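You operate a simulated robot arm through the tools that you are given. There is no shell and no other tool.

Carry out the task below with a simulated robot arm. There is one attempt and no reset: what you move stays moved.

JOB
Put the purple plug in socket 2 and bring up channel 2.
Fine: plug in first, then switch the logger on; show the channel on the silver monitor: switch it on and step it with the CH button.

It is judged by the outcome, as a careful person would: the job done as asked, and still so three seconds after it is handed in. It fails if anything else is knocked over, pushed out of place, dropped, spilled or broken.

ROBOT AND FRAMES
A 6-joint arm with a two-finger gripper, fixed in place. Base frame: the origin is on the floor under the middle of its stand, x ahead of it, y to its left, z up. Units: mm, rad, N and s.
It reaches about 1572 mm from its shoulder. Its first joint turns from -2.897 to 2.897 rad. Payload 2.45 kg.
The TCP is the grasp point between the finger pads, 20 mm short of the fingertips. In the tool frame z runs along the fingers and y along their closing line. The gripper opens to 140 mm; its body begins 168 mm behind the TCP.
Orientation is told as [roll, pitch, yaw] about the base's x, y, z axes, in that order, counted from this pose: with the fingers straight down and closing along the base's y, the tool's x points along the base's -x, its y along +y and its z along -z.

CONTROLS
- The arm moves only by the tool servo_tool. Its argument "rows" is one flat list of numbers, 7 for each row, row after row: the shift along the base's x, y, z in units of 200 mm (1.0 is 200 mm), then the turn, a rotation vector about the base's x, y, z in units of 60 degrees (1.0 is 60 degrees), then the finger opening in mm, from 0 to 140. In form: [tx, ty, tz, wx, wy, wz, claw, tx, ty, tz, wx, wy, wz, claw, ...]. A call has 1 to 20 rows; each row is the pose to reach, as a shift and turn from the pose commanded when the call began. A call with a number of a shift or a turn outside -1 to 1 is refused whole. Each row takes 0.2 s and may step no farther than 50 mm and 0.15 rad from the row before; otherwise, or with a gripper value out of range, the whole call is refused. Where a pose cannot be reached the arm comes as near as it can. A force on the tool above 40 N (or 10 N above the force at the start of the call, whichever is more), or a blocked arm, ends the call early, and 0.2 s more pass. Each finger travels about 45 mm/s and halts on what it meets, pressing with about 26 N; the grip force reading is that of the motor and also rises with nothing between the fingers. The clock runs only during rows and for 0.2 s after the last one: add rows that repeat a pose to give the fingers time. It gives the time, the measured TCP pose, the force on the tool (base axes), the opening and the grip force at its end, in the units of the frame above (readings bear some noise), with the torque about the TCP (base axes, N m) and any sound that the robot's microphone picked up.
- Cameras (640 x 400 px; columns grow to the right, rows downward): "scene" is fixed at [397.3, 499.9, 1683.9]; the picture's right is [-0.59, -0.80, 0.00], its down [-0.46, 0.34, -0.82] and it looks along [0.66, -0.49, -0.57] (base axes); focal length 356 px, centre (320, 200). "wrist" rides on the gripper at [78, 11, -209] in the tool frame; the picture's right is [-0.14, 0.99, 0.00], its down [-0.92, -0.13, -0.37] and it looks along [-0.37, -0.05, 0.93] (tool axes); focal length 280 px, centre (320, 200). There is no depth. A picture from a camera that has moved, and an enlarged one, comes with that camera's place and axes in the base frame and with its lens.
- get_image(camera): a new picture of that camera. No time passes.
- close_up(camera, box): a new picture of the part [left, top, right, bottom] of that camera's present view, enlarged. No time passes.
- finish_job(): hands the job in; it is judged then, once.

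Nothing tells you positions but the pictures and the camera data. Unless the task says otherwise, let go and move clear before handing in.

The tools are called after "Call:" as a command line: name --argument value ..., lists and objects as JSON in quotes. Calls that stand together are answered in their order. servo_tool: Moves the arm, as the interface text tells. Its arguments: {"type":"object","properties":{"rows":{"type":"array","items":{"type":"number"}}},"required":["rows"]} The other tools are called the same way: get_image (camera) takes a picture; close_up (camera, box) takes an enlarged picture of a part of a camera's view; finish_job () hands the job in.

At the start:

```text
clock: 0.0
tcp_pos: [709.3, 104.4, 1243.2]
tcp_rot: [0.001, 0.0, 0.001]
force: [0.3, -0.5, 0.0]
ft_torque: [-0.01, -0.03, 0.0]
finger_gap: 140.0
gripper_force: 0.0
```

scene: 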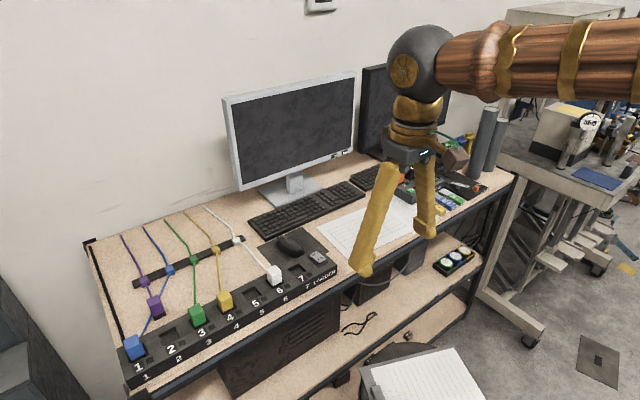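
wrist: 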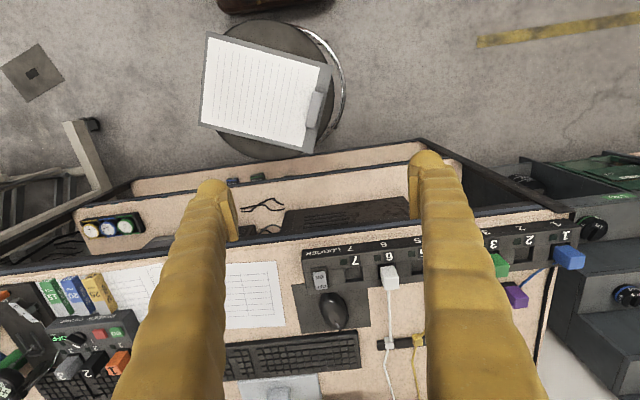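

I see a bench with a socket strip (sockets 1–7), a purple plug lying near socket 2, and a silver monitor. I'll take close-ups to find the parts.

Call:
close_up --camera "scene" --box '[80, 200, 240, 300]'

Call:
close_up --camera "scene" --box '[90, 290, 250, 390]'

Call:
close_up --camera "scene" --box '[220, 220, 380, 320]'

Call:
close_up --camera "scene" --box '[210, 60, 370, 160]'

Call:
close_up --camera "wrist" --box '[440, 200, 600, 300]'

Call:
close_up --camera "scene" --box '[240, 140, 400, 240]'

```text
4.00 times, centred on (160, 250) of scene
camera zoom: at [397.3, 499.9, 1683.9], right [-0.59, -0.8, 0.0], down [-0.46, 0.34, -0.82], along [0.66, -0.49, -0.57], focal length 1426 px, centre (960, 0)
```

zoom: 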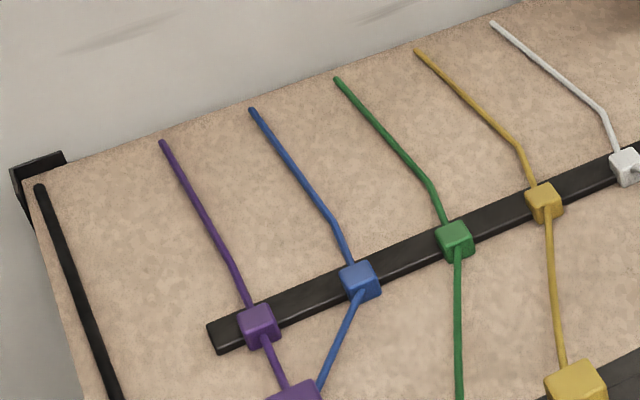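

```text
4.00 times, centred on (170, 340) of scene
camera zoom: at [397.3, 499.9, 1683.9], right [-0.59, -0.8, 0.0], down [-0.46, 0.34, -0.82], along [0.66, -0.49, -0.57], focal length 1426 px, centre (920, -360)
```

zoom: 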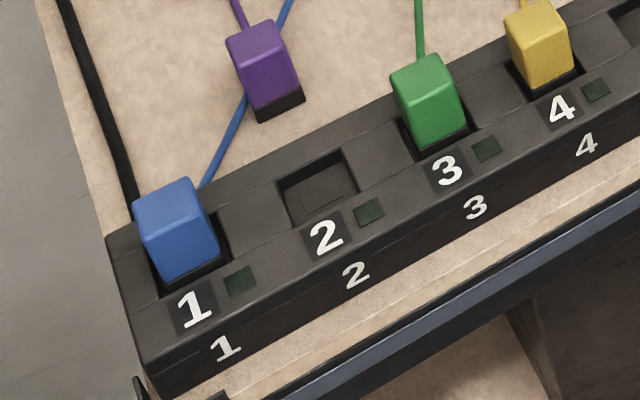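

```text
4.00 times, centred on (300, 270) of scene
camera zoom: at [397.3, 499.9, 1683.9], right [-0.59, -0.8, 0.0], down [-0.46, 0.34, -0.82], along [0.66, -0.49, -0.57], focal length 1426 px, centre (400, -80)
```

zoom: 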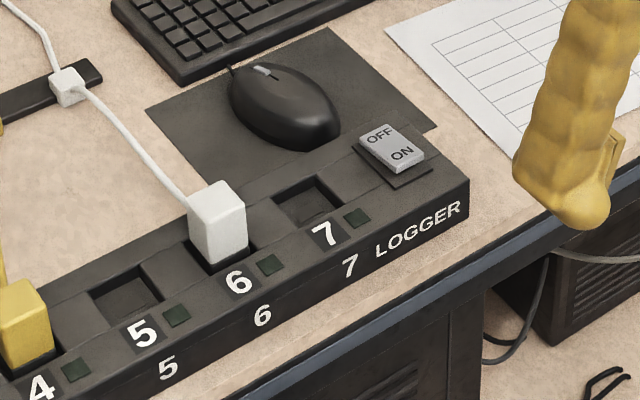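

```text
4.00 times, centred on (290, 110) of scene
camera zoom: at [397.3, 499.9, 1683.9], right [-0.59, -0.8, 0.0], down [-0.46, 0.34, -0.82], along [0.66, -0.49, -0.57], focal length 1426 px, centre (440, 560)
```

zoom: 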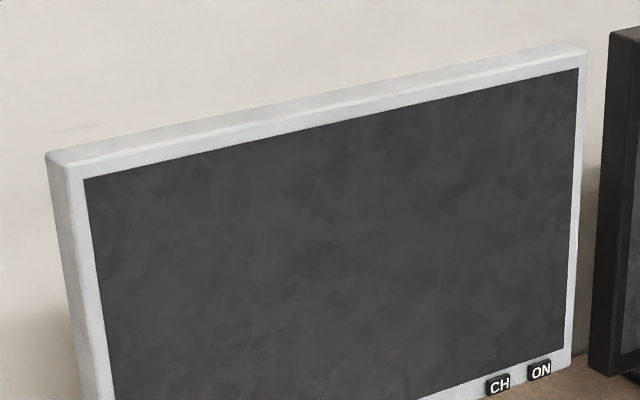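

```text
4.00 times, centred on (520, 250) of wrist
camera zoom: at [630.3, 113.0, 1452.1], right [0.14, 0.99, 0.0], down [0.92, -0.13, 0.37], along [0.37, -0.05, -0.93], focal length 1122 px, centre (-480, 0)
```

zoom: 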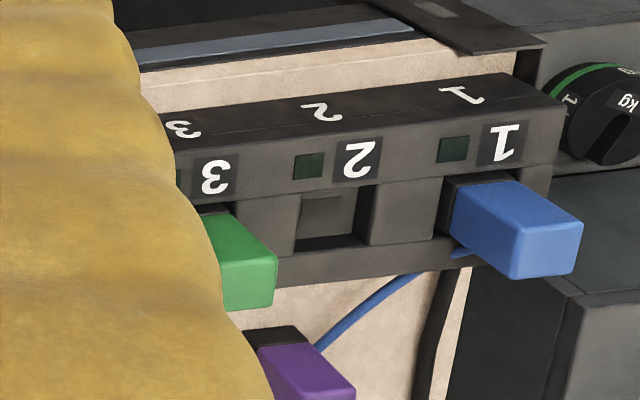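

```text
4.00 times, centred on (320, 190) of scene
camera zoom: at [397.3, 499.9, 1683.9], right [-0.59, -0.8, 0.0], down [-0.46, 0.34, -0.82], along [0.66, -0.49, -0.57], focal length 1426 px, centre (320, 240)
```

zoom: 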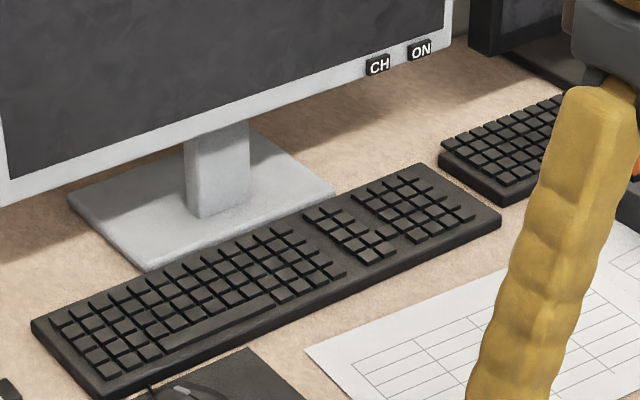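

The purple plug seems to be standing upright on the bench just behind socket 2, which is empty at about (1004, 482, 955). The logger rocker is at the right end of the strip, and the CH and ON buttons are at the lower right of the silver monitor's bezel. I'll move the wrist camera over the plug and socket for a closer look.

Call:
servo_tool --rows '[0.0875, 0.1625, -0.0383, 0, 0, 0, 140, 0.175, 0.325, -0.0767, 0, 0, 0, 140, 0.2625, 0.4875, -0.115, 0, 0, 0, 140, 0.35, 0.65, -0.1533, 0, 0, 0, 140, 0.4375, 0.8125, -0.1917, 0, 0, 0, 140, 0.525, 0.975, -0.23, 0, 0, 0, 140]'

Call:
servo_tool --rows '[0.0875, 0.1625, -0.0383, 0, 0, 0, 140, 0.175, 0.325, -0.0767, 0, 0, 0, 140, 0.2625, 0.4875, -0.115, 0, 0, 0, 140, 0.35, 0.65, -0.1533, 0, 0, 0, 140, 0.4375, 0.8125, -0.1917, 0, 0, 0, 140, 0.525, 0.975, -0.23, 0, 0, 0, 140]'

Call:
get_image --camera "wrist"

Call:
get_image --camera "scene"

```text
clock: 1.4
tcp_pos: [813.2, 301.4, 1195.4]
tcp_rot: [0.0, 0.0, 0.001]
force: [-1.1, -0.6, -0.4]
ft_torque: [-0.01, 0.0, 0.02]
finger_gap: 140.1
gripper_force: 0.0
```

```text
clock: 2.8
tcp_pos: [919.6, 493.6, 1151.6]
tcp_rot: [0.004, -0.001, 0.0]
force: [-0.6, -0.5, 0.1]
ft_torque: [0.05, -0.02, -0.01]
finger_gap: 139.8
gripper_force: 0.0
```

```text
taken
camera wrist: at [841.2, 503.3, 1360.9], right [0.14, 0.99, 0.0], down [0.92, -0.13, 0.37], along [0.37, -0.05, -0.93], focal length 280 px, centre (320, 200)
```

wrist: 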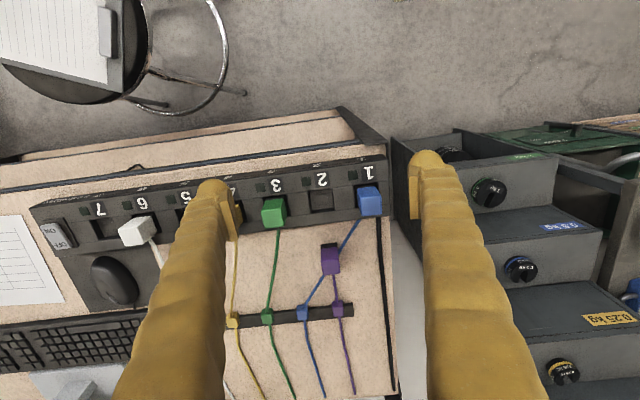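

```text
taken
```

scene: 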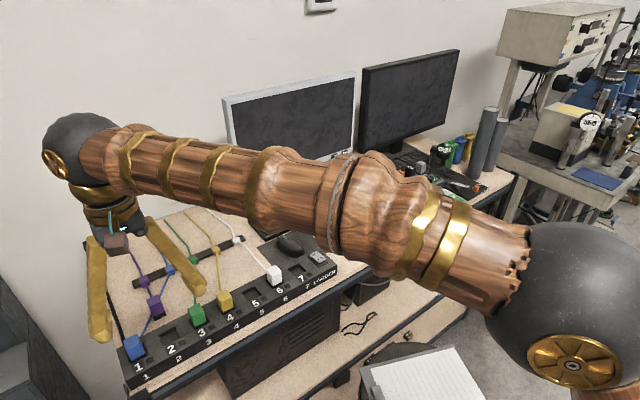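

Now the wrist camera has sockets 1–3 and the purple plug between the fingers. I'll enlarge this to measure the positions.

Call:
close_up --camera "wrist" --box '[250, 150, 410, 250]'

Call:
close_up --camera "wrist" --box '[260, 220, 420, 320]'

Call:
close_up --camera "wrist" --box '[20, 170, 180, 270]'

Call:
close_up --camera "scene" --box '[100, 260, 260, 360]'

```text
4.00 times, centred on (330, 200) of wrist
camera zoom: at [841.2, 503.3, 1360.9], right [0.14, 0.99, 0.0], down [0.92, -0.13, 0.37], along [0.37, -0.05, -0.93], focal length 1122 px, centre (280, 200)
```

zoom: 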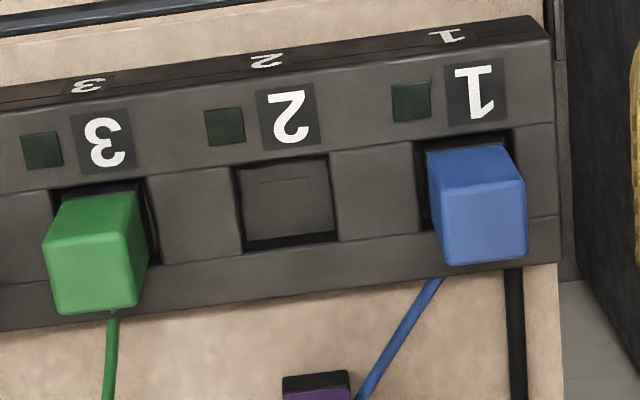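

```text
4.00 times, centred on (340, 270) of wrist
camera zoom: at [841.2, 503.3, 1360.9], right [0.14, 0.99, 0.0], down [0.92, -0.13, 0.37], along [0.37, -0.05, -0.93], focal length 1122 px, centre (240, -80)
```

zoom: 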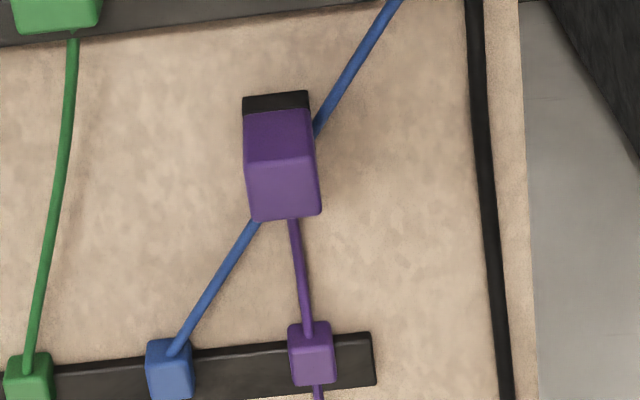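

```text
4.00 times, centred on (100, 220) of wrist
camera zoom: at [841.2, 503.3, 1360.9], right [0.14, 0.99, 0.0], down [0.92, -0.13, 0.37], along [0.37, -0.05, -0.93], focal length 1122 px, centre (1200, 120)
```

zoom: 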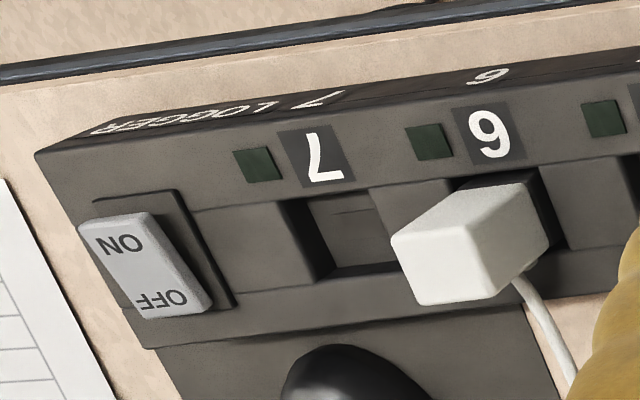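

```text
4.00 times, centred on (180, 310) of scene
camera zoom: at [397.3, 499.9, 1683.9], right [-0.59, -0.8, 0.0], down [-0.46, 0.34, -0.82], along [0.66, -0.49, -0.57], focal length 1426 px, centre (880, -240)
```

zoom: 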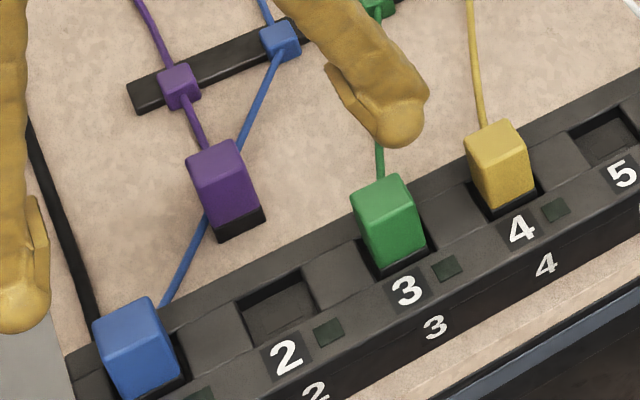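

The strip lies along base y at about z = 950, with sockets about 72 mm apart. I'll zoom in further on the purple plug and socket 2 to measure the plug's size, height and yaw.

Call:
close_up --camera "scene" --box '[130, 285, 194, 325]'

Call:
close_up --camera "wrist" --box '[300, 235, 364, 275]'

Call:
close_up --camera "wrist" --box '[290, 175, 354, 215]'

Call:
close_up --camera "scene" --box '[140, 320, 204, 360]'

```text
10.00 times, centred on (162, 305) of scene
camera zoom: at [397.3, 499.9, 1683.9], right [-0.59, -0.8, 0.0], down [-0.46, 0.34, -0.82], along [0.66, -0.49, -0.57], focal length 3564 px, centre (1900, -850)
```

zoom: 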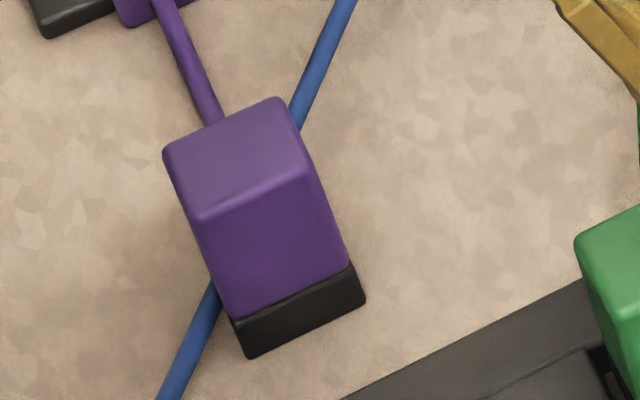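

```text
10.00 times, centred on (332, 255) of wrist
camera zoom: at [841.2, 503.3, 1360.9], right [0.14, 0.99, 0.0], down [0.92, -0.13, 0.37], along [0.37, -0.05, -0.93], focal length 2804 px, centre (200, -350)
```

zoom: 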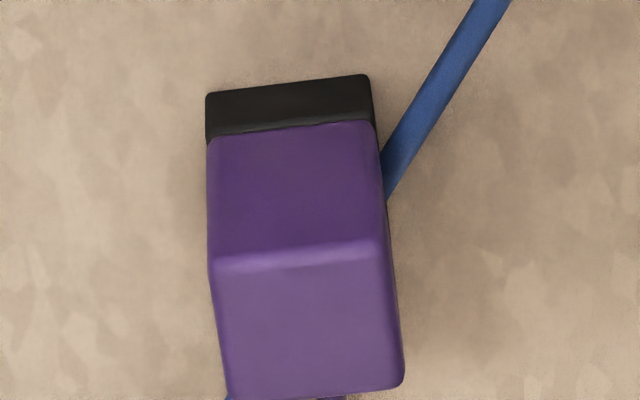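

```text
10.00 times, centred on (322, 195) of wrist
camera zoom: at [841.2, 503.3, 1360.9], right [0.14, 0.99, 0.0], down [0.92, -0.13, 0.37], along [0.37, -0.05, -0.93], focal length 2804 px, centre (300, 250)
```

zoom: 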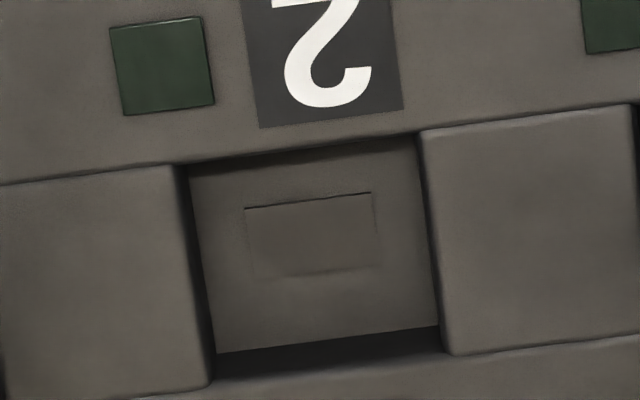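

```text
10.00 times, centred on (172, 340) of scene
camera zoom: at [397.3, 499.9, 1683.9], right [-0.59, -0.8, 0.0], down [-0.46, 0.34, -0.82], along [0.66, -0.49, -0.57], focal length 3564 px, centre (1800, -1200)
```

zoom: 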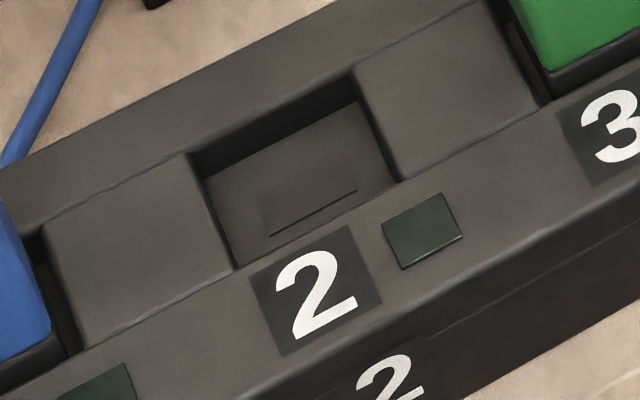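

The plug stands upright and square to the bench at about (1123, 483), with its base at about z = 911. It is about 30 mm wide and 55 mm tall, and the socket hole is about 38 mm wide and 12 mm deep. The fingers are too thick to fit between neighbouring plugs, so I'll turn the gripper 90° to close along x and view the plug from the side.

Call:
servo_tool --rows '[0.0833, -0.0808, -0.0375, 0, 0, 0.125, 140, 0.1667, -0.1617, -0.075, 0, 0, 0.25, 140, 0.25, -0.2425, -0.1125, 0, 0, 0.375, 140, 0.3333, -0.3233, -0.15, 0, 0, 0.5, 140, 0.4167, -0.4042, -0.1875, 0, 0, 0.625, 140, 0.5, -0.485, -0.225, 0, 0, 0.75, 140]'

Call:
servo_tool --rows '[0.0833, -0.0808, -0.0375, 0, 0, 0.125, 140, 0.1667, -0.1617, -0.075, 0, 0, 0.25, 140, 0.25, -0.2425, -0.1125, 0, 0, 0.375, 140, 0.3333, -0.3233, -0.15, 0, 0, 0.5, 140, 0.4167, -0.4042, -0.1875, 0, 0, 0.625, 140, 0.5, -0.485, -0.225, 0, 0, 0.75, 140, 0.5, -0.485, -0.225, 0, 0, 0.75, 140]'

Call:
get_image --camera "wrist"

Call:
get_image --camera "scene"

```text
clock: 4.2
tcp_pos: [1019.4, 396.4, 1104.6]
tcp_rot: [0.001, -0.002, 0.788]
force: [0.5, 0.1, 0.3]
ft_torque: [-0.02, -0.01, -0.02]
finger_gap: 140.0
gripper_force: 0.0
```

```text
clock: 5.8
tcp_pos: [1119.1, 300.1, 1060.9]
tcp_rot: [-0.002, 0.0, 1.573]
force: [0.7, 0.9, -0.1]
ft_torque: [0.0, -0.02, -0.04]
finger_gap: 139.8
gripper_force: 0.1
```

```text
taken
camera wrist: at [1108.9, 220.5, 1269.8], right [-0.99, 0.14, 0.0], down [0.13, 0.92, 0.37], along [0.05, 0.37, -0.93], focal length 280 px, centre (320, 200)
```

wrist: 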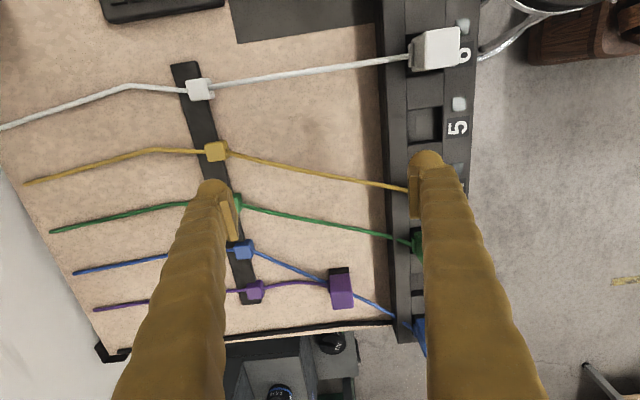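

```text
taken
```

scene: 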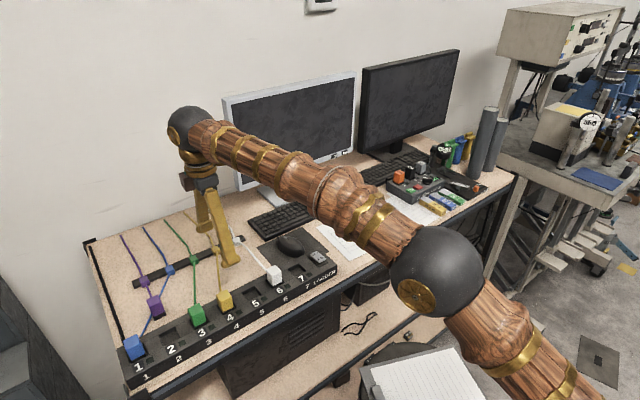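

Call:
close_up --camera "wrist" --box '[290, 250, 386, 310]'

Call:
close_up --camera "wrist" --box '[370, 20, 498, 100]'

Call:
close_up --camera "wrist" --box '[230, 240, 430, 365]'

```text
6.67 times, centred on (338, 280) of wrist
camera zoom: at [1108.9, 220.5, 1269.8], right [-0.99, 0.14, 0.0], down [0.13, 0.92, 0.37], along [0.05, 0.37, -0.93], focal length 1869 px, centre (200, -333)
```

zoom: 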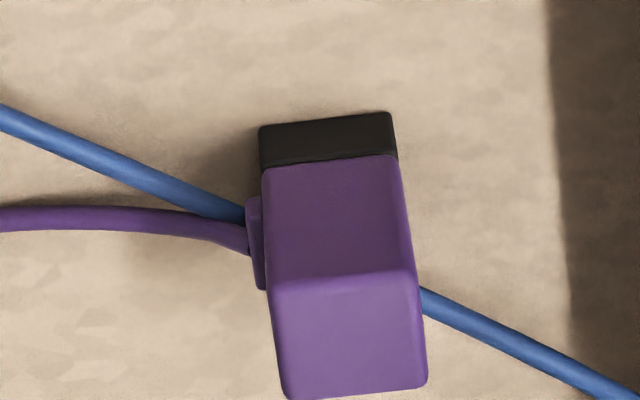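

```text
5.00 times, centred on (434, 60) of wrist
camera zoom: at [1108.9, 220.5, 1269.8], right [-0.99, 0.14, 0.0], down [0.13, 0.92, 0.37], along [0.05, 0.37, -0.93], focal length 1402 px, centre (-250, 900)
```

zoom: 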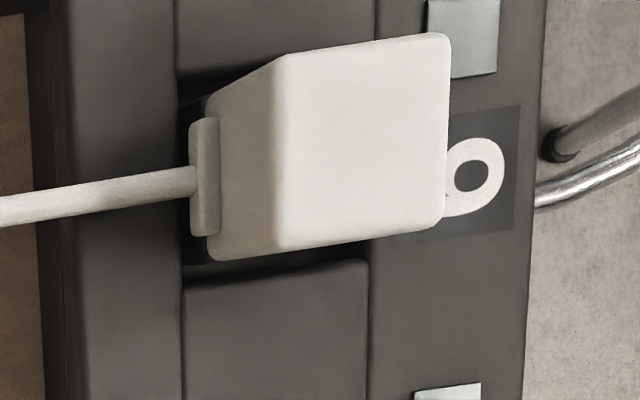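

```text
3.20 times, centred on (330, 302) of wrist
camera zoom: at [1108.9, 220.5, 1269.8], right [-0.99, 0.14, 0.0], down [0.13, 0.92, 0.37], along [0.05, 0.37, -0.93], focal length 897 px, centre (288, -128)
```

zoom: 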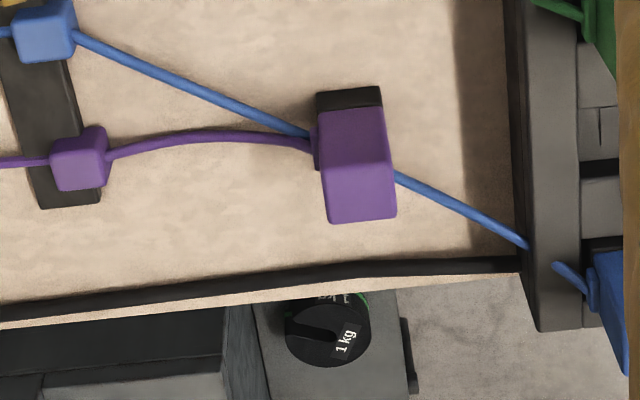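

The plug has a small strain-relief nub low on its rear face, so I'll grip above it. Triangulating from the wrist views puts the plug centre at about (1116, 482), the bench at z ≈ 924 and the plug top at ≈ 977. I'll move directly over the plug to check this.

Call:
servo_tool --rows '[-0.0033, 0.182, -0.016, 0, 0, 0, 140, -0.0066, 0.364, -0.032, 0, 0, 0, 140, -0.01, 0.546, -0.048, 0, 0, 0, 120, -0.0132, 0.728, -0.064, 0, 0, 0, 100, -0.0165, 0.9105, -0.081, 0, 0, 0, 90, -0.0165, 0.9105, -0.081, 0, 0, 0, 90]'

Call:
get_image --camera "wrist"

Call:
close_up --camera "wrist" --box '[240, 140, 432, 260]'

Call:
close_up --camera "scene" --box '[90, 220, 250, 320]'

```text
clock: 7.2
tcp_pos: [1100.8, 474.5, 1038.1]
tcp_rot: [0.001, 0.0, 1.572]
force: [-0.2, 0.5, 0.1]
ft_torque: [0.03, -0.01, 0.01]
finger_gap: 89.8
gripper_force: 0.2
out of reach, approached as far as the arm can: row 4, 5, 6
```

```text
taken
camera wrist: at [1089.9, 395.5, 1247.3], right [-0.99, 0.14, 0.0], down [0.13, 0.92, 0.37], along [0.05, 0.37, -0.93], focal length 280 px, centre (320, 200)
```

wrist: 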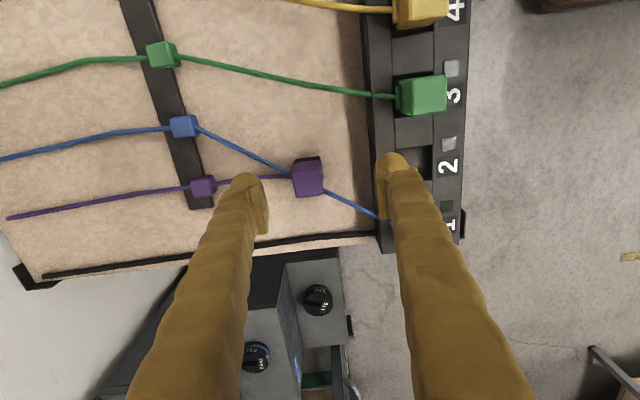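

```text
3.33 times, centred on (336, 200) of wrist
camera zoom: at [1089.9, 395.5, 1247.3], right [-0.99, 0.14, 0.0], down [0.13, 0.92, 0.37], along [0.05, 0.37, -0.93], focal length 935 px, centre (267, 200)
```

zoom: 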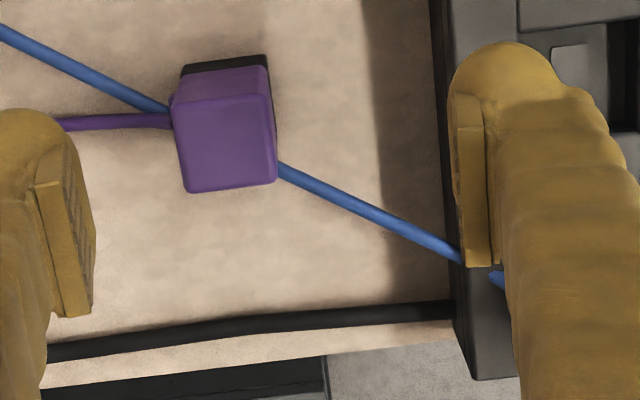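

```text
4.00 times, centred on (170, 270) of scene
camera zoom: at [397.3, 499.9, 1683.9], right [-0.59, -0.8, 0.0], down [-0.46, 0.34, -0.82], along [0.66, -0.49, -0.57], focal length 1426 px, centre (920, -80)
```

zoom: 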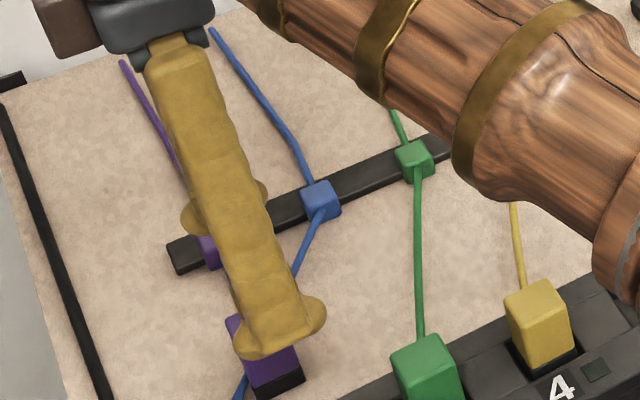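

Straight down, this spot is just beyond the arm's reach. The plug and blue cable are untouched. I'll tilt the gripper about x so the fingers lean toward +y, which extends the reach and keeps the pads flat on the plug's faces. First I'll refine the measurements from here.

Call:
close_up --camera "wrist" --box '[275, 145, 339, 205]'

Call:
close_up --camera "wrist" --box '[360, 60, 480, 135]'

Call:
close_up --camera "wrist" --box '[370, 120, 490, 195]'

```text
6.67 times, centred on (307, 175) of wrist
camera zoom: at [1089.9, 395.5, 1247.3], right [-0.99, 0.14, 0.0], down [0.13, 0.92, 0.37], along [0.05, 0.37, -0.93], focal length 1869 px, centre (407, 367)
```

zoom: 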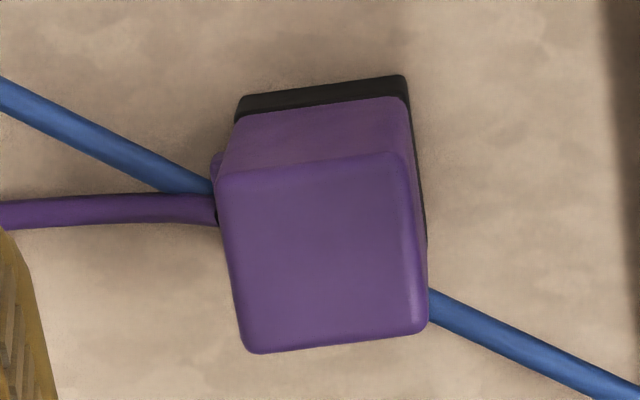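

```text
5.33 times, centred on (420, 98) of wrist
camera zoom: at [1089.9, 395.5, 1247.3], right [-0.99, 0.14, 0.0], down [0.13, 0.92, 0.37], along [0.05, 0.37, -0.93], focal length 1495 px, centre (-213, 747)
```

zoom: 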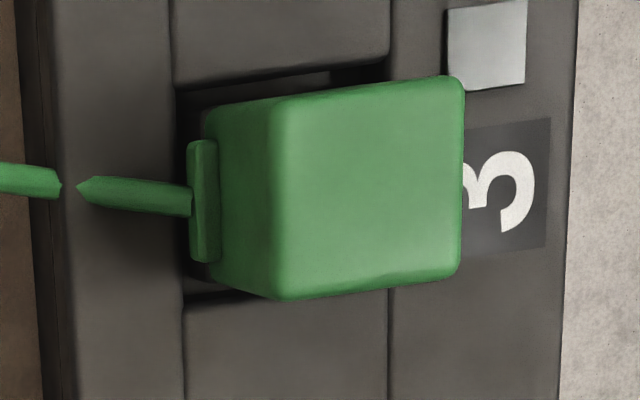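

```text
5.33 times, centred on (430, 158) of wrist
camera zoom: at [1089.9, 395.5, 1247.3], right [-0.99, 0.14, 0.0], down [0.13, 0.92, 0.37], along [0.05, 0.37, -0.93], focal length 1495 px, centre (-267, 427)
```

zoom: 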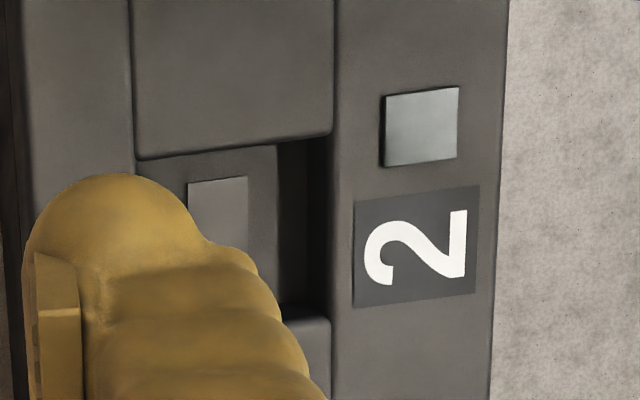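

The green cable passes straight through the strip body, so the cables look like non-colliding lines, which means only the plugs matter for contact. I'll tilt the gripper 15° now while staying above the plug.

Call:
servo_tool --rows '[0, 0, 0, 0.0625, 0, 0, 90, 0, 0, 0, 0.125, 0, 0, 90, 0, 0, 0, 0.1875, 0, 0, 90, 0, 0, 0, 0.25, 0, 0, 90, 0, 0, 0, 0.25, 0, 0, 90]'

Call:
get_image --camera "wrist"

```text
clock: 8.4
tcp_pos: [1100.6, 475.0, 1039.7]
tcp_rot: [0.0, -0.264, 1.573]
force: [-0.7, 0.1, 1.0]
ft_torque: [0.02, 0.02, 0.05]
finger_gap: 89.8
gripper_force: 0.1
```

```text
taken
camera wrist: at [1089.9, 344.1, 1220.7], right [-0.99, 0.13, 0.04], down [0.13, 0.79, 0.6], along [0.05, 0.59, -0.8], focal length 280 px, centre (320, 200)
```

wrist: 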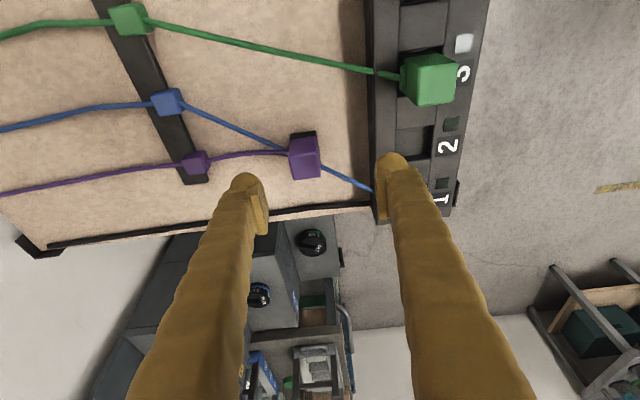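

The tilt worked. I'll zoom in to confirm the plug's height, the nub height and the strip position before descending.

Call:
close_up --camera "wrist" --box '[272, 125, 336, 185]'

Call:
close_up --camera "wrist" --box '[350, 90, 470, 190]'

```text
6.67 times, centred on (304, 155) of wrist
camera zoom: at [1089.9, 344.1, 1220.7], right [-0.99, 0.13, 0.04], down [0.13, 0.79, 0.6], along [0.05, 0.59, -0.8], focal length 1869 px, centre (427, 500)
```

zoom: 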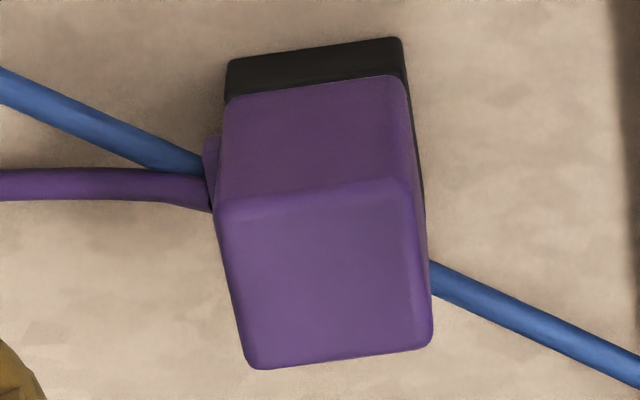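

```text
4.00 times, centred on (410, 140) of wrist
camera zoom: at [1089.9, 344.1, 1220.7], right [-0.99, 0.13, 0.04], down [0.13, 0.79, 0.6], along [0.05, 0.59, -0.8], focal length 1122 px, centre (-40, 440)
```

zoom: 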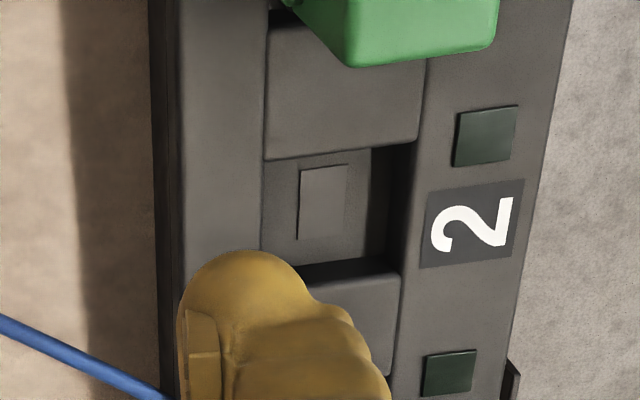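

The measurements agree: the plug is centred at (1115, 483) with its top at z ≈ 976, and socket 2 is centred at (1002.5, 483.5) with the strip top at ≈ 960. I'll line up over the plug and narrow the fingers to about 48 mm before going down.

Call:
servo_tool --rows '[0.0363, 0.0163, 0, 0, 0, 0, 70, 0.0725, 0.0325, 0, 0, 0, 0, 48, 0.0725, 0.0325, 0, 0, 0, 0, 48, 0.0725, 0.0325, -0.05, 0, 0, 0, 48, 0.0725, 0.0325, -0.1, 0, 0, 0, 48, 0.0725, 0.0325, -0.1, 0, 0, 0, 48]'

Call:
get_image --camera "wrist"

Call:
close_up --camera "wrist" --box '[250, 120, 410, 220]'

Call:
close_up --camera "scene" --box '[90, 240, 250, 340]'

```text
clock: 9.8
tcp_pos: [1114.7, 481.5, 1019.2]
tcp_rot: [0.002, -0.26, 1.57]
force: [0.1, 0.3, 0.5]
ft_torque: [0.01, 0.01, 0.03]
finger_gap: 48.1
gripper_force: 0.0
```

```text
taken
camera wrist: at [1104.7, 350.1, 1200.8], right [-0.99, 0.13, 0.04], down [0.13, 0.79, 0.59], along [0.05, 0.59, -0.8], focal length 280 px, centre (320, 200)
```

wrist: 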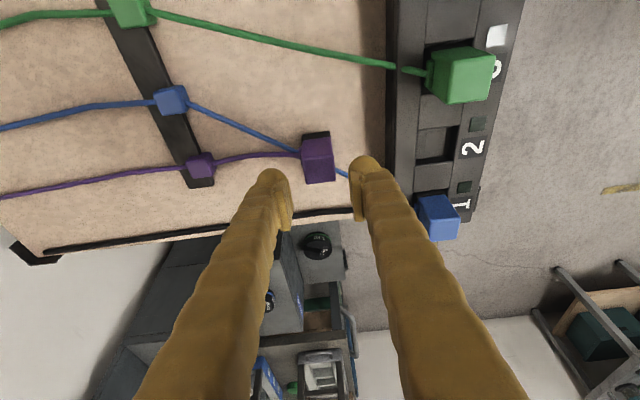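

```text
4.00 times, centred on (330, 170) of wrist
camera zoom: at [1104.7, 350.1, 1200.8], right [-0.99, 0.13, 0.04], down [0.13, 0.79, 0.59], along [0.05, 0.59, -0.8], focal length 1122 px, centre (280, 320)
```

zoom: 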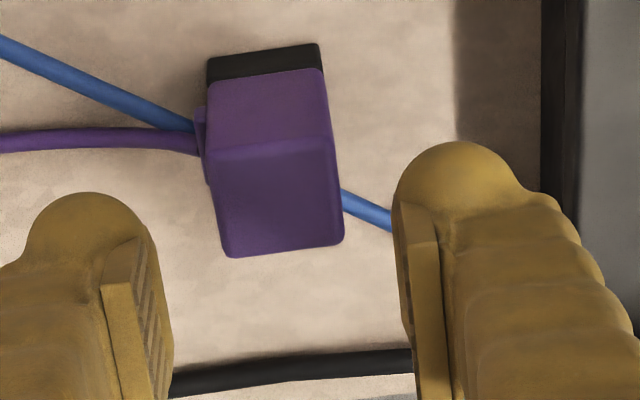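

```text
4.00 times, centred on (170, 290) of scene
camera zoom: at [397.3, 499.9, 1683.9], right [-0.59, -0.8, 0.0], down [-0.46, 0.34, -0.82], along [0.66, -0.49, -0.57], focal length 1426 px, centre (920, -160)
```

zoom: 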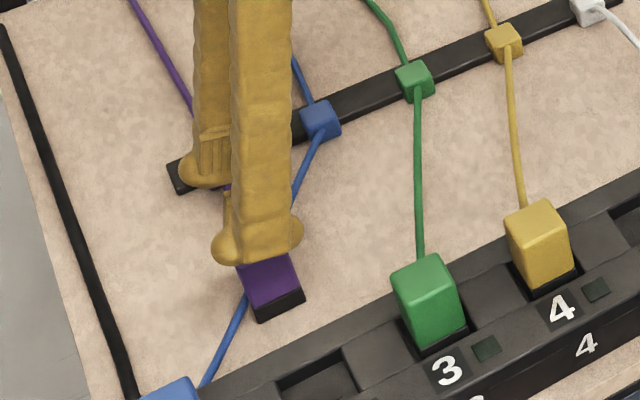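

The fingers are aligned on either side of the plug with about 9 mm clearance each side. I'll descend to TCP z ≈ 973 so the pads sit above the nub.

Call:
servo_tool --rows '[0, 0, -0.06, 0, 0, 0, 48, 0, 0, -0.12, 0, 0, 0, 48, 0, 0, -0.18, 0, 0, 0, 48, 0, 0, -0.23, 0, 0, 0, 48, 0, 0, -0.23, 0, 0, 0, 48]'

Call:
get_image --camera "wrist"

Call:
close_up --camera "wrist" --box '[250, 120, 410, 220]'

Call:
close_up --camera "scene" --box '[100, 260, 228, 340]'

```text
clock: 11.0
tcp_pos: [1114.4, 480.1, 973.5]
tcp_rot: [0.0, -0.261, 1.569]
force: [0.2, -0.1, -0.2]
ft_torque: [0.01, 0.01, -0.01]
finger_gap: 47.9
gripper_force: 0.1
```

```text
taken
camera wrist: at [1103.8, 350.3, 1154.9], right [-0.99, 0.13, 0.04], down [0.13, 0.79, 0.59], along [0.05, 0.59, -0.8], focal length 280 px, centre (320, 200)
```

wrist: 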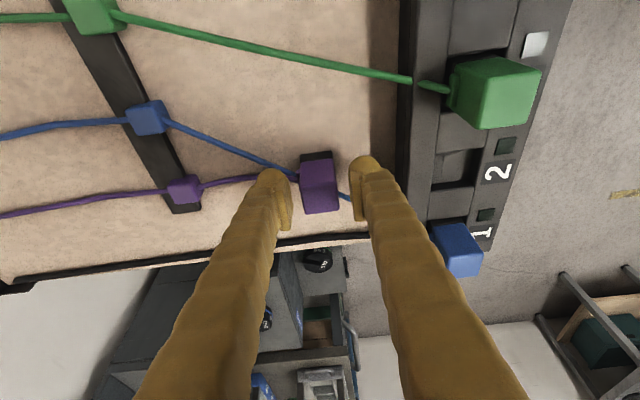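

```text
4.00 times, centred on (330, 170) of wrist
camera zoom: at [1103.8, 350.3, 1154.9], right [-0.99, 0.13, 0.04], down [0.13, 0.79, 0.59], along [0.05, 0.59, -0.8], focal length 1122 px, centre (280, 320)
```

zoom: 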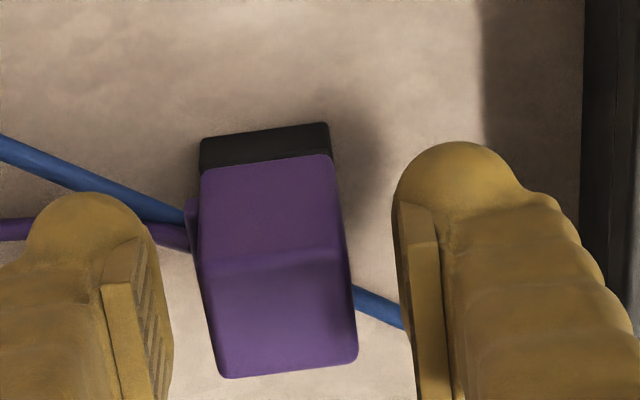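

```text
5.00 times, centred on (164, 300) of scene
camera zoom: at [397.3, 499.9, 1683.9], right [-0.59, -0.8, 0.0], down [-0.46, 0.34, -0.82], along [0.66, -0.49, -0.57], focal length 1782 px, centre (1100, -300)
```

zoom: 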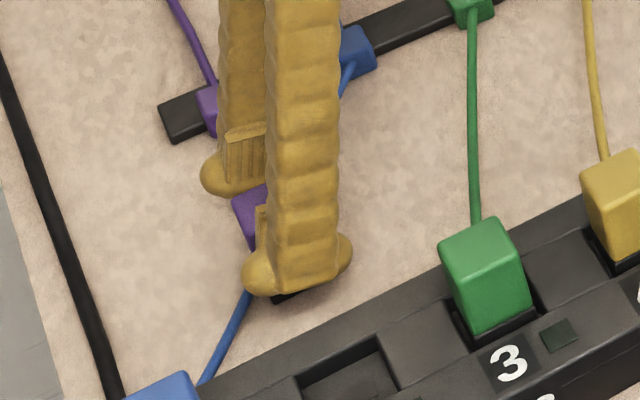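

The fingers straddle the upper part of the plug with nothing else touched. I'll close on it now.

Call:
servo_tool --rows '[0, 0, 0, 0, 0, 0, 38, 0, 0, 0, 0, 0, 0, 30, 0, 0, 0, 0, 0, 0, 20, 0, 0, 0, 0, 0, 0, 15, 0, 0, 0, 0, 0, 0, 15]'

Call:
close_up --camera "wrist" --box '[250, 120, 410, 220]'

Call:
close_up --camera "scene" --box '[100, 260, 228, 340]'

```text
clock: 12.2
tcp_pos: [1115.0, 481.5, 974.1]
tcp_rot: [0.002, -0.262, 1.571]
force: [0.3, -0.6, -0.5]
ft_torque: [0.02, 0.0, 0.02]
finger_gap: 29.0
gripper_force: 25.4
```

```text
4.00 times, centred on (330, 170) of wrist
camera zoom: at [1103.8, 350.3, 1154.9], right [-0.99, 0.13, 0.04], down [0.13, 0.79, 0.59], along [0.05, 0.59, -0.8], focal length 1122 px, centre (280, 320)
```

zoom: 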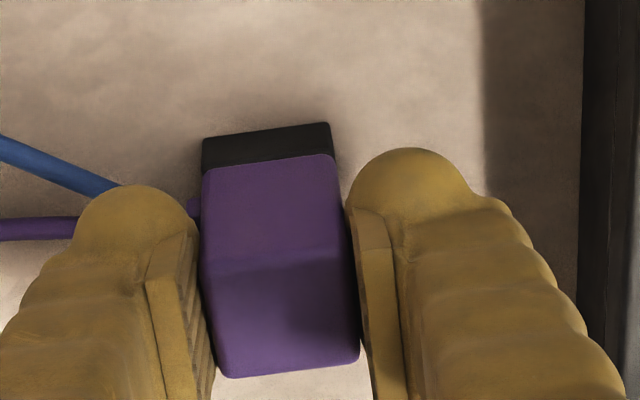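

```text
5.00 times, centred on (164, 300) of scene
camera zoom: at [397.3, 499.9, 1683.9], right [-0.59, -0.8, 0.0], down [-0.46, 0.34, -0.82], along [0.66, -0.49, -0.57], focal length 1782 px, centre (1100, -300)
```

zoom: 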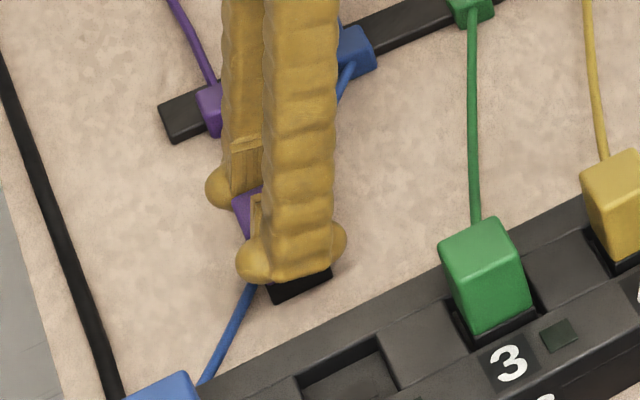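

I have the plug gripped at 29 mm. I'll lift it 52 mm and check that it comes up cleanly.

Call:
servo_tool --rows '[0, 0, 0.05, 0, 0, 0, 15, 0, 0, 0.1, 0, 0, 0, 15, 0, 0, 0.16, 0, 0, 0, 15, 0, 0, 0.21, 0, 0, 0, 15, 0, 0, 0.26, 0, 0, 0, 15, 0, 0, 0.26, 0, 0, 0, 15]'

Call:
get_image --camera "wrist"

Call:
close_up --camera "scene" --box '[90, 240, 250, 340]'

```text
clock: 13.6
tcp_pos: [1115.8, 483.2, 1026.2]
tcp_rot: [0.0, -0.261, 1.57]
force: [-0.8, -0.3, -0.8]
ft_torque: [0.0, 0.03, -0.01]
finger_gap: 28.6
gripper_force: 26.1
```

```text
taken
camera wrist: at [1104.1, 351.1, 1206.9], right [-0.99, 0.13, 0.04], down [0.13, 0.79, 0.59], along [0.05, 0.59, -0.8], focal length 280 px, centre (320, 200)
```

wrist: 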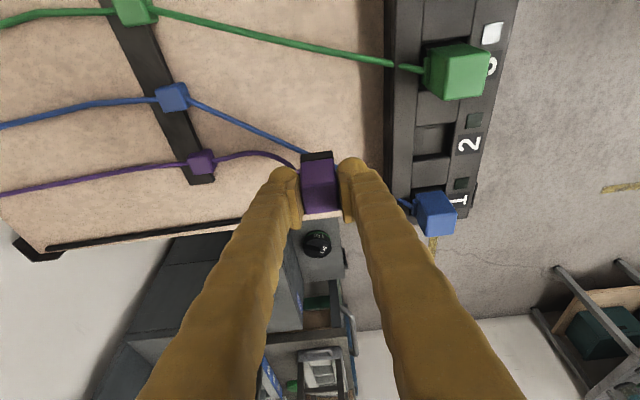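

```text
4.00 times, centred on (170, 290) of scene
camera zoom: at [397.3, 499.9, 1683.9], right [-0.59, -0.8, 0.0], down [-0.46, 0.34, -0.82], along [0.66, -0.49, -0.57], focal length 1426 px, centre (920, -160)
```

zoom: 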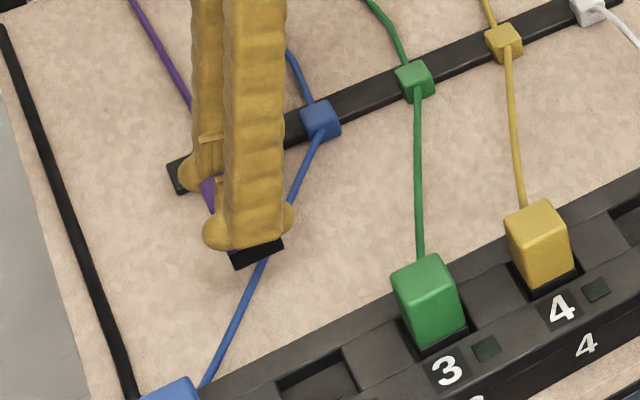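

The plug is up and square in the fingers, and its cable follows. I'll carry it over socket 2 at x ≈ 1002.5.

Call:
servo_tool --rows '[-0.11, 0, 0, 0, 0, 0, 15, -0.22, 0, 0, 0, 0, 0, 15, -0.33, 0, 0, 0, 0, 0, 15, -0.44, 0.003, 0, 0, 0, 0, 15, -0.5625, 0.003, 0, 0, 0, 0, 15, -0.5625, 0.003, 0, 0, 0, 0, 15]'

Call:
get_image --camera "wrist"

Call:
close_up --camera "wrist" --box '[250, 110, 410, 210]'

Call:
close_up --camera "scene" --box '[100, 270, 260, 370]'

```text
clock: 15.0
tcp_pos: [1002.6, 482.6, 1025.0]
tcp_rot: [-0.001, -0.263, 1.568]
force: [0.1, 0.2, -1.1]
ft_torque: [-0.04, 0.03, 0.01]
finger_gap: 28.9
gripper_force: 26.0
```

```text
taken
camera wrist: at [990.8, 351.0, 1207.0], right [-0.99, 0.13, 0.04], down [0.13, 0.79, 0.59], along [0.05, 0.59, -0.8], focal length 280 px, centre (320, 200)
```

wrist: 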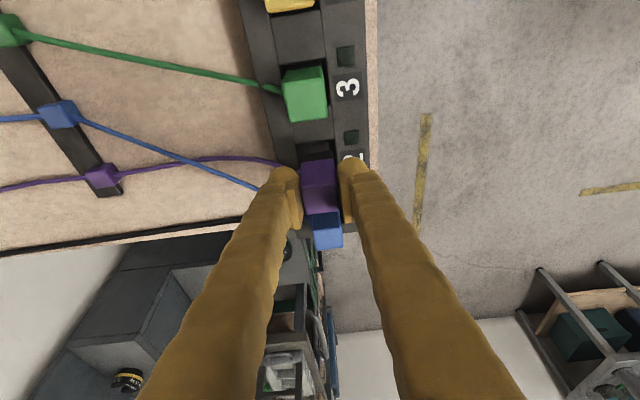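

```text
4.00 times, centred on (330, 160) of wrist
camera zoom: at [990.8, 351.0, 1207.0], right [-0.99, 0.13, 0.04], down [0.13, 0.79, 0.59], along [0.05, 0.59, -0.8], focal length 1122 px, centre (280, 360)
```

zoom: 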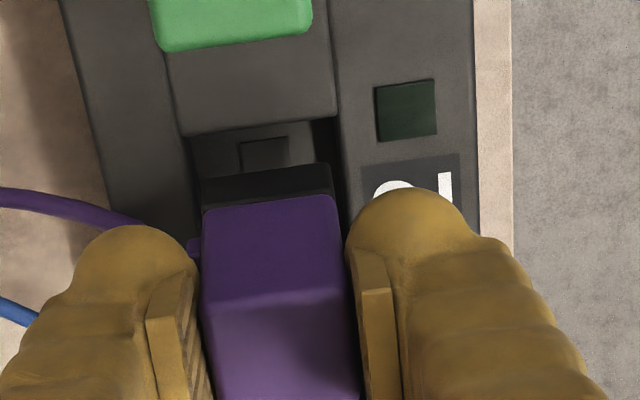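

```text
4.00 times, centred on (180, 320) of scene
camera zoom: at [397.3, 499.9, 1683.9], right [-0.59, -0.8, 0.0], down [-0.46, 0.34, -0.82], along [0.66, -0.49, -0.57], focal length 1426 px, centre (880, -280)
```

zoom: 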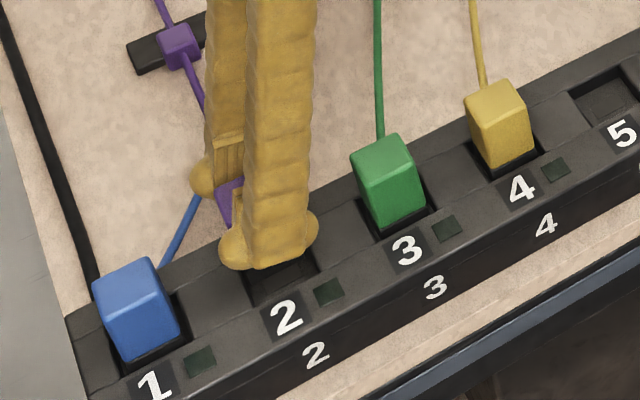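

The plug sits over the hole within about 1 mm. I'll lower it part way into the socket with a slight x/y trim, watching the force.

Call:
servo_tool --rows '[0.004, 0.0035, -0.025, 0, 0, 0, 15, 0.004, 0.0035, -0.05, 0, 0, 0, 15, 0.004, 0.0035, -0.075, 0, 0, 0, 15, 0.004, 0.0035, -0.1, 0, 0, 0, 15, 0.004, 0.0035, -0.115, 0, 0, 0, 15, 0.004, 0.0035, -0.115, 0, 0, 0, 15]'

Call:
close_up --camera "wrist" --box '[250, 110, 410, 210]'

Call:
close_up --camera "scene" --box '[100, 270, 260, 370]'

```text
clock: 16.4
tcp_pos: [1003.2, 481.3, 1002.2]
tcp_rot: [0.0, -0.261, 1.569]
force: [0.3, -0.1, -0.2]
ft_torque: [0.01, 0.02, -0.01]
finger_gap: 28.7
gripper_force: 26.3
```

```text
4.00 times, centred on (330, 160) of wrist
camera zoom: at [992.2, 351.3, 1184.4], right [-0.99, 0.13, 0.04], down [0.13, 0.79, 0.59], along [0.05, 0.59, -0.8], focal length 1122 px, centre (280, 360)
```

zoom: 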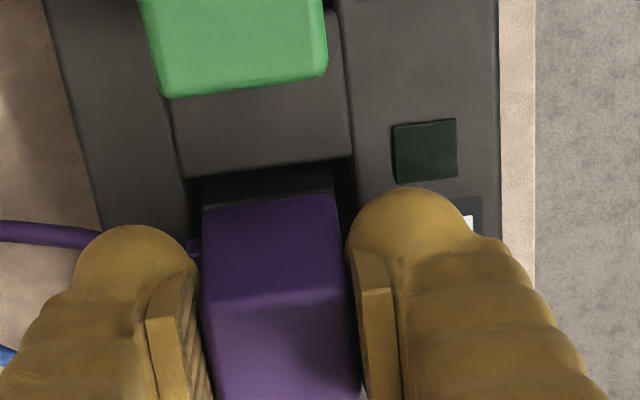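

```text
4.00 times, centred on (180, 320) of scene
camera zoom: at [397.3, 499.9, 1683.9], right [-0.59, -0.8, 0.0], down [-0.46, 0.34, -0.82], along [0.66, -0.49, -0.57], focal length 1426 px, centre (880, -280)
```

zoom: 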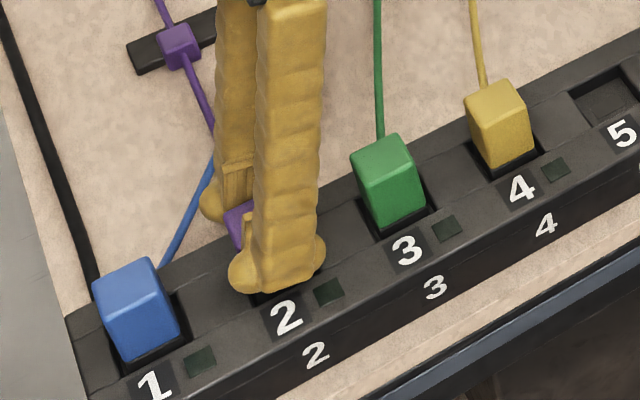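

Still no contact force, and the gaps on both sides look even. I'll continue down slowly until it seats.

Call:
servo_tool --rows '[0, 0, -0.0125, 0, 0, 0, 15, 0, 0, -0.025, 0, 0, 0, 15, 0, 0, -0.0325, 0, 0, 0, 15, 0, 0, -0.04, 0, 0, 0, 15, 0, 0, -0.04, 0, 0, 0, 15]'

Call:
close_up --camera "wrist" --box '[250, 110, 410, 210]'

Call:
close_up --camera "scene" --box '[100, 270, 260, 370]'

```text
clock: 17.6
tcp_pos: [1003.5, 482.6, 995.2]
tcp_rot: [-0.001, -0.264, 1.571]
force: [-0.8, 1.3, 20.2]
ft_torque: [0.07, 0.02, -0.01]
finger_gap: 28.7
gripper_force: 25.9
```

```text
4.00 times, centred on (330, 160) of wrist
camera zoom: at [992.6, 351.8, 1177.2], right [-0.99, 0.13, 0.04], down [0.13, 0.79, 0.6], along [0.05, 0.59, -0.8], focal length 1122 px, centre (280, 360)
```

zoom: 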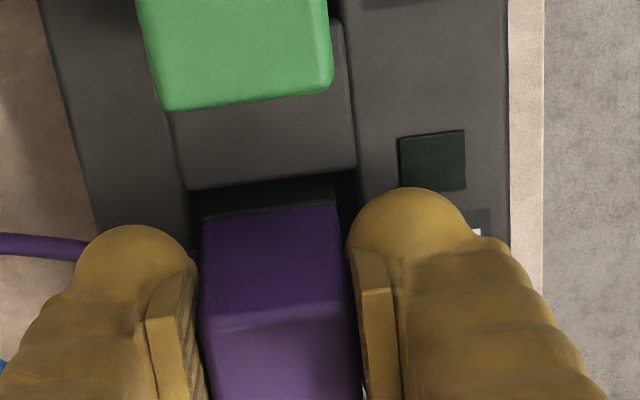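

```text
4.00 times, centred on (180, 320) of scene
camera zoom: at [397.3, 499.9, 1683.9], right [-0.59, -0.8, 0.0], down [-0.46, 0.34, -0.82], along [0.66, -0.49, -0.57], focal length 1426 px, centre (880, -280)
```

zoom: 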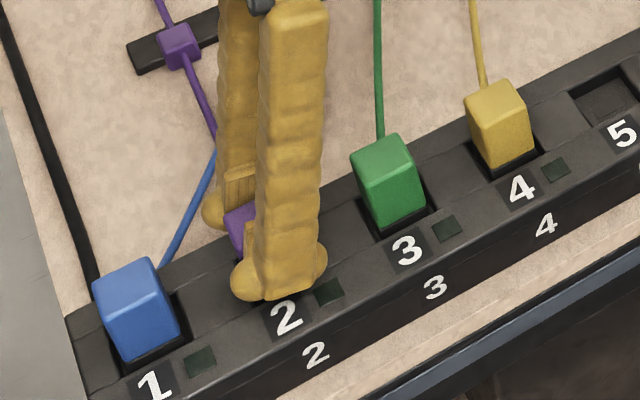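

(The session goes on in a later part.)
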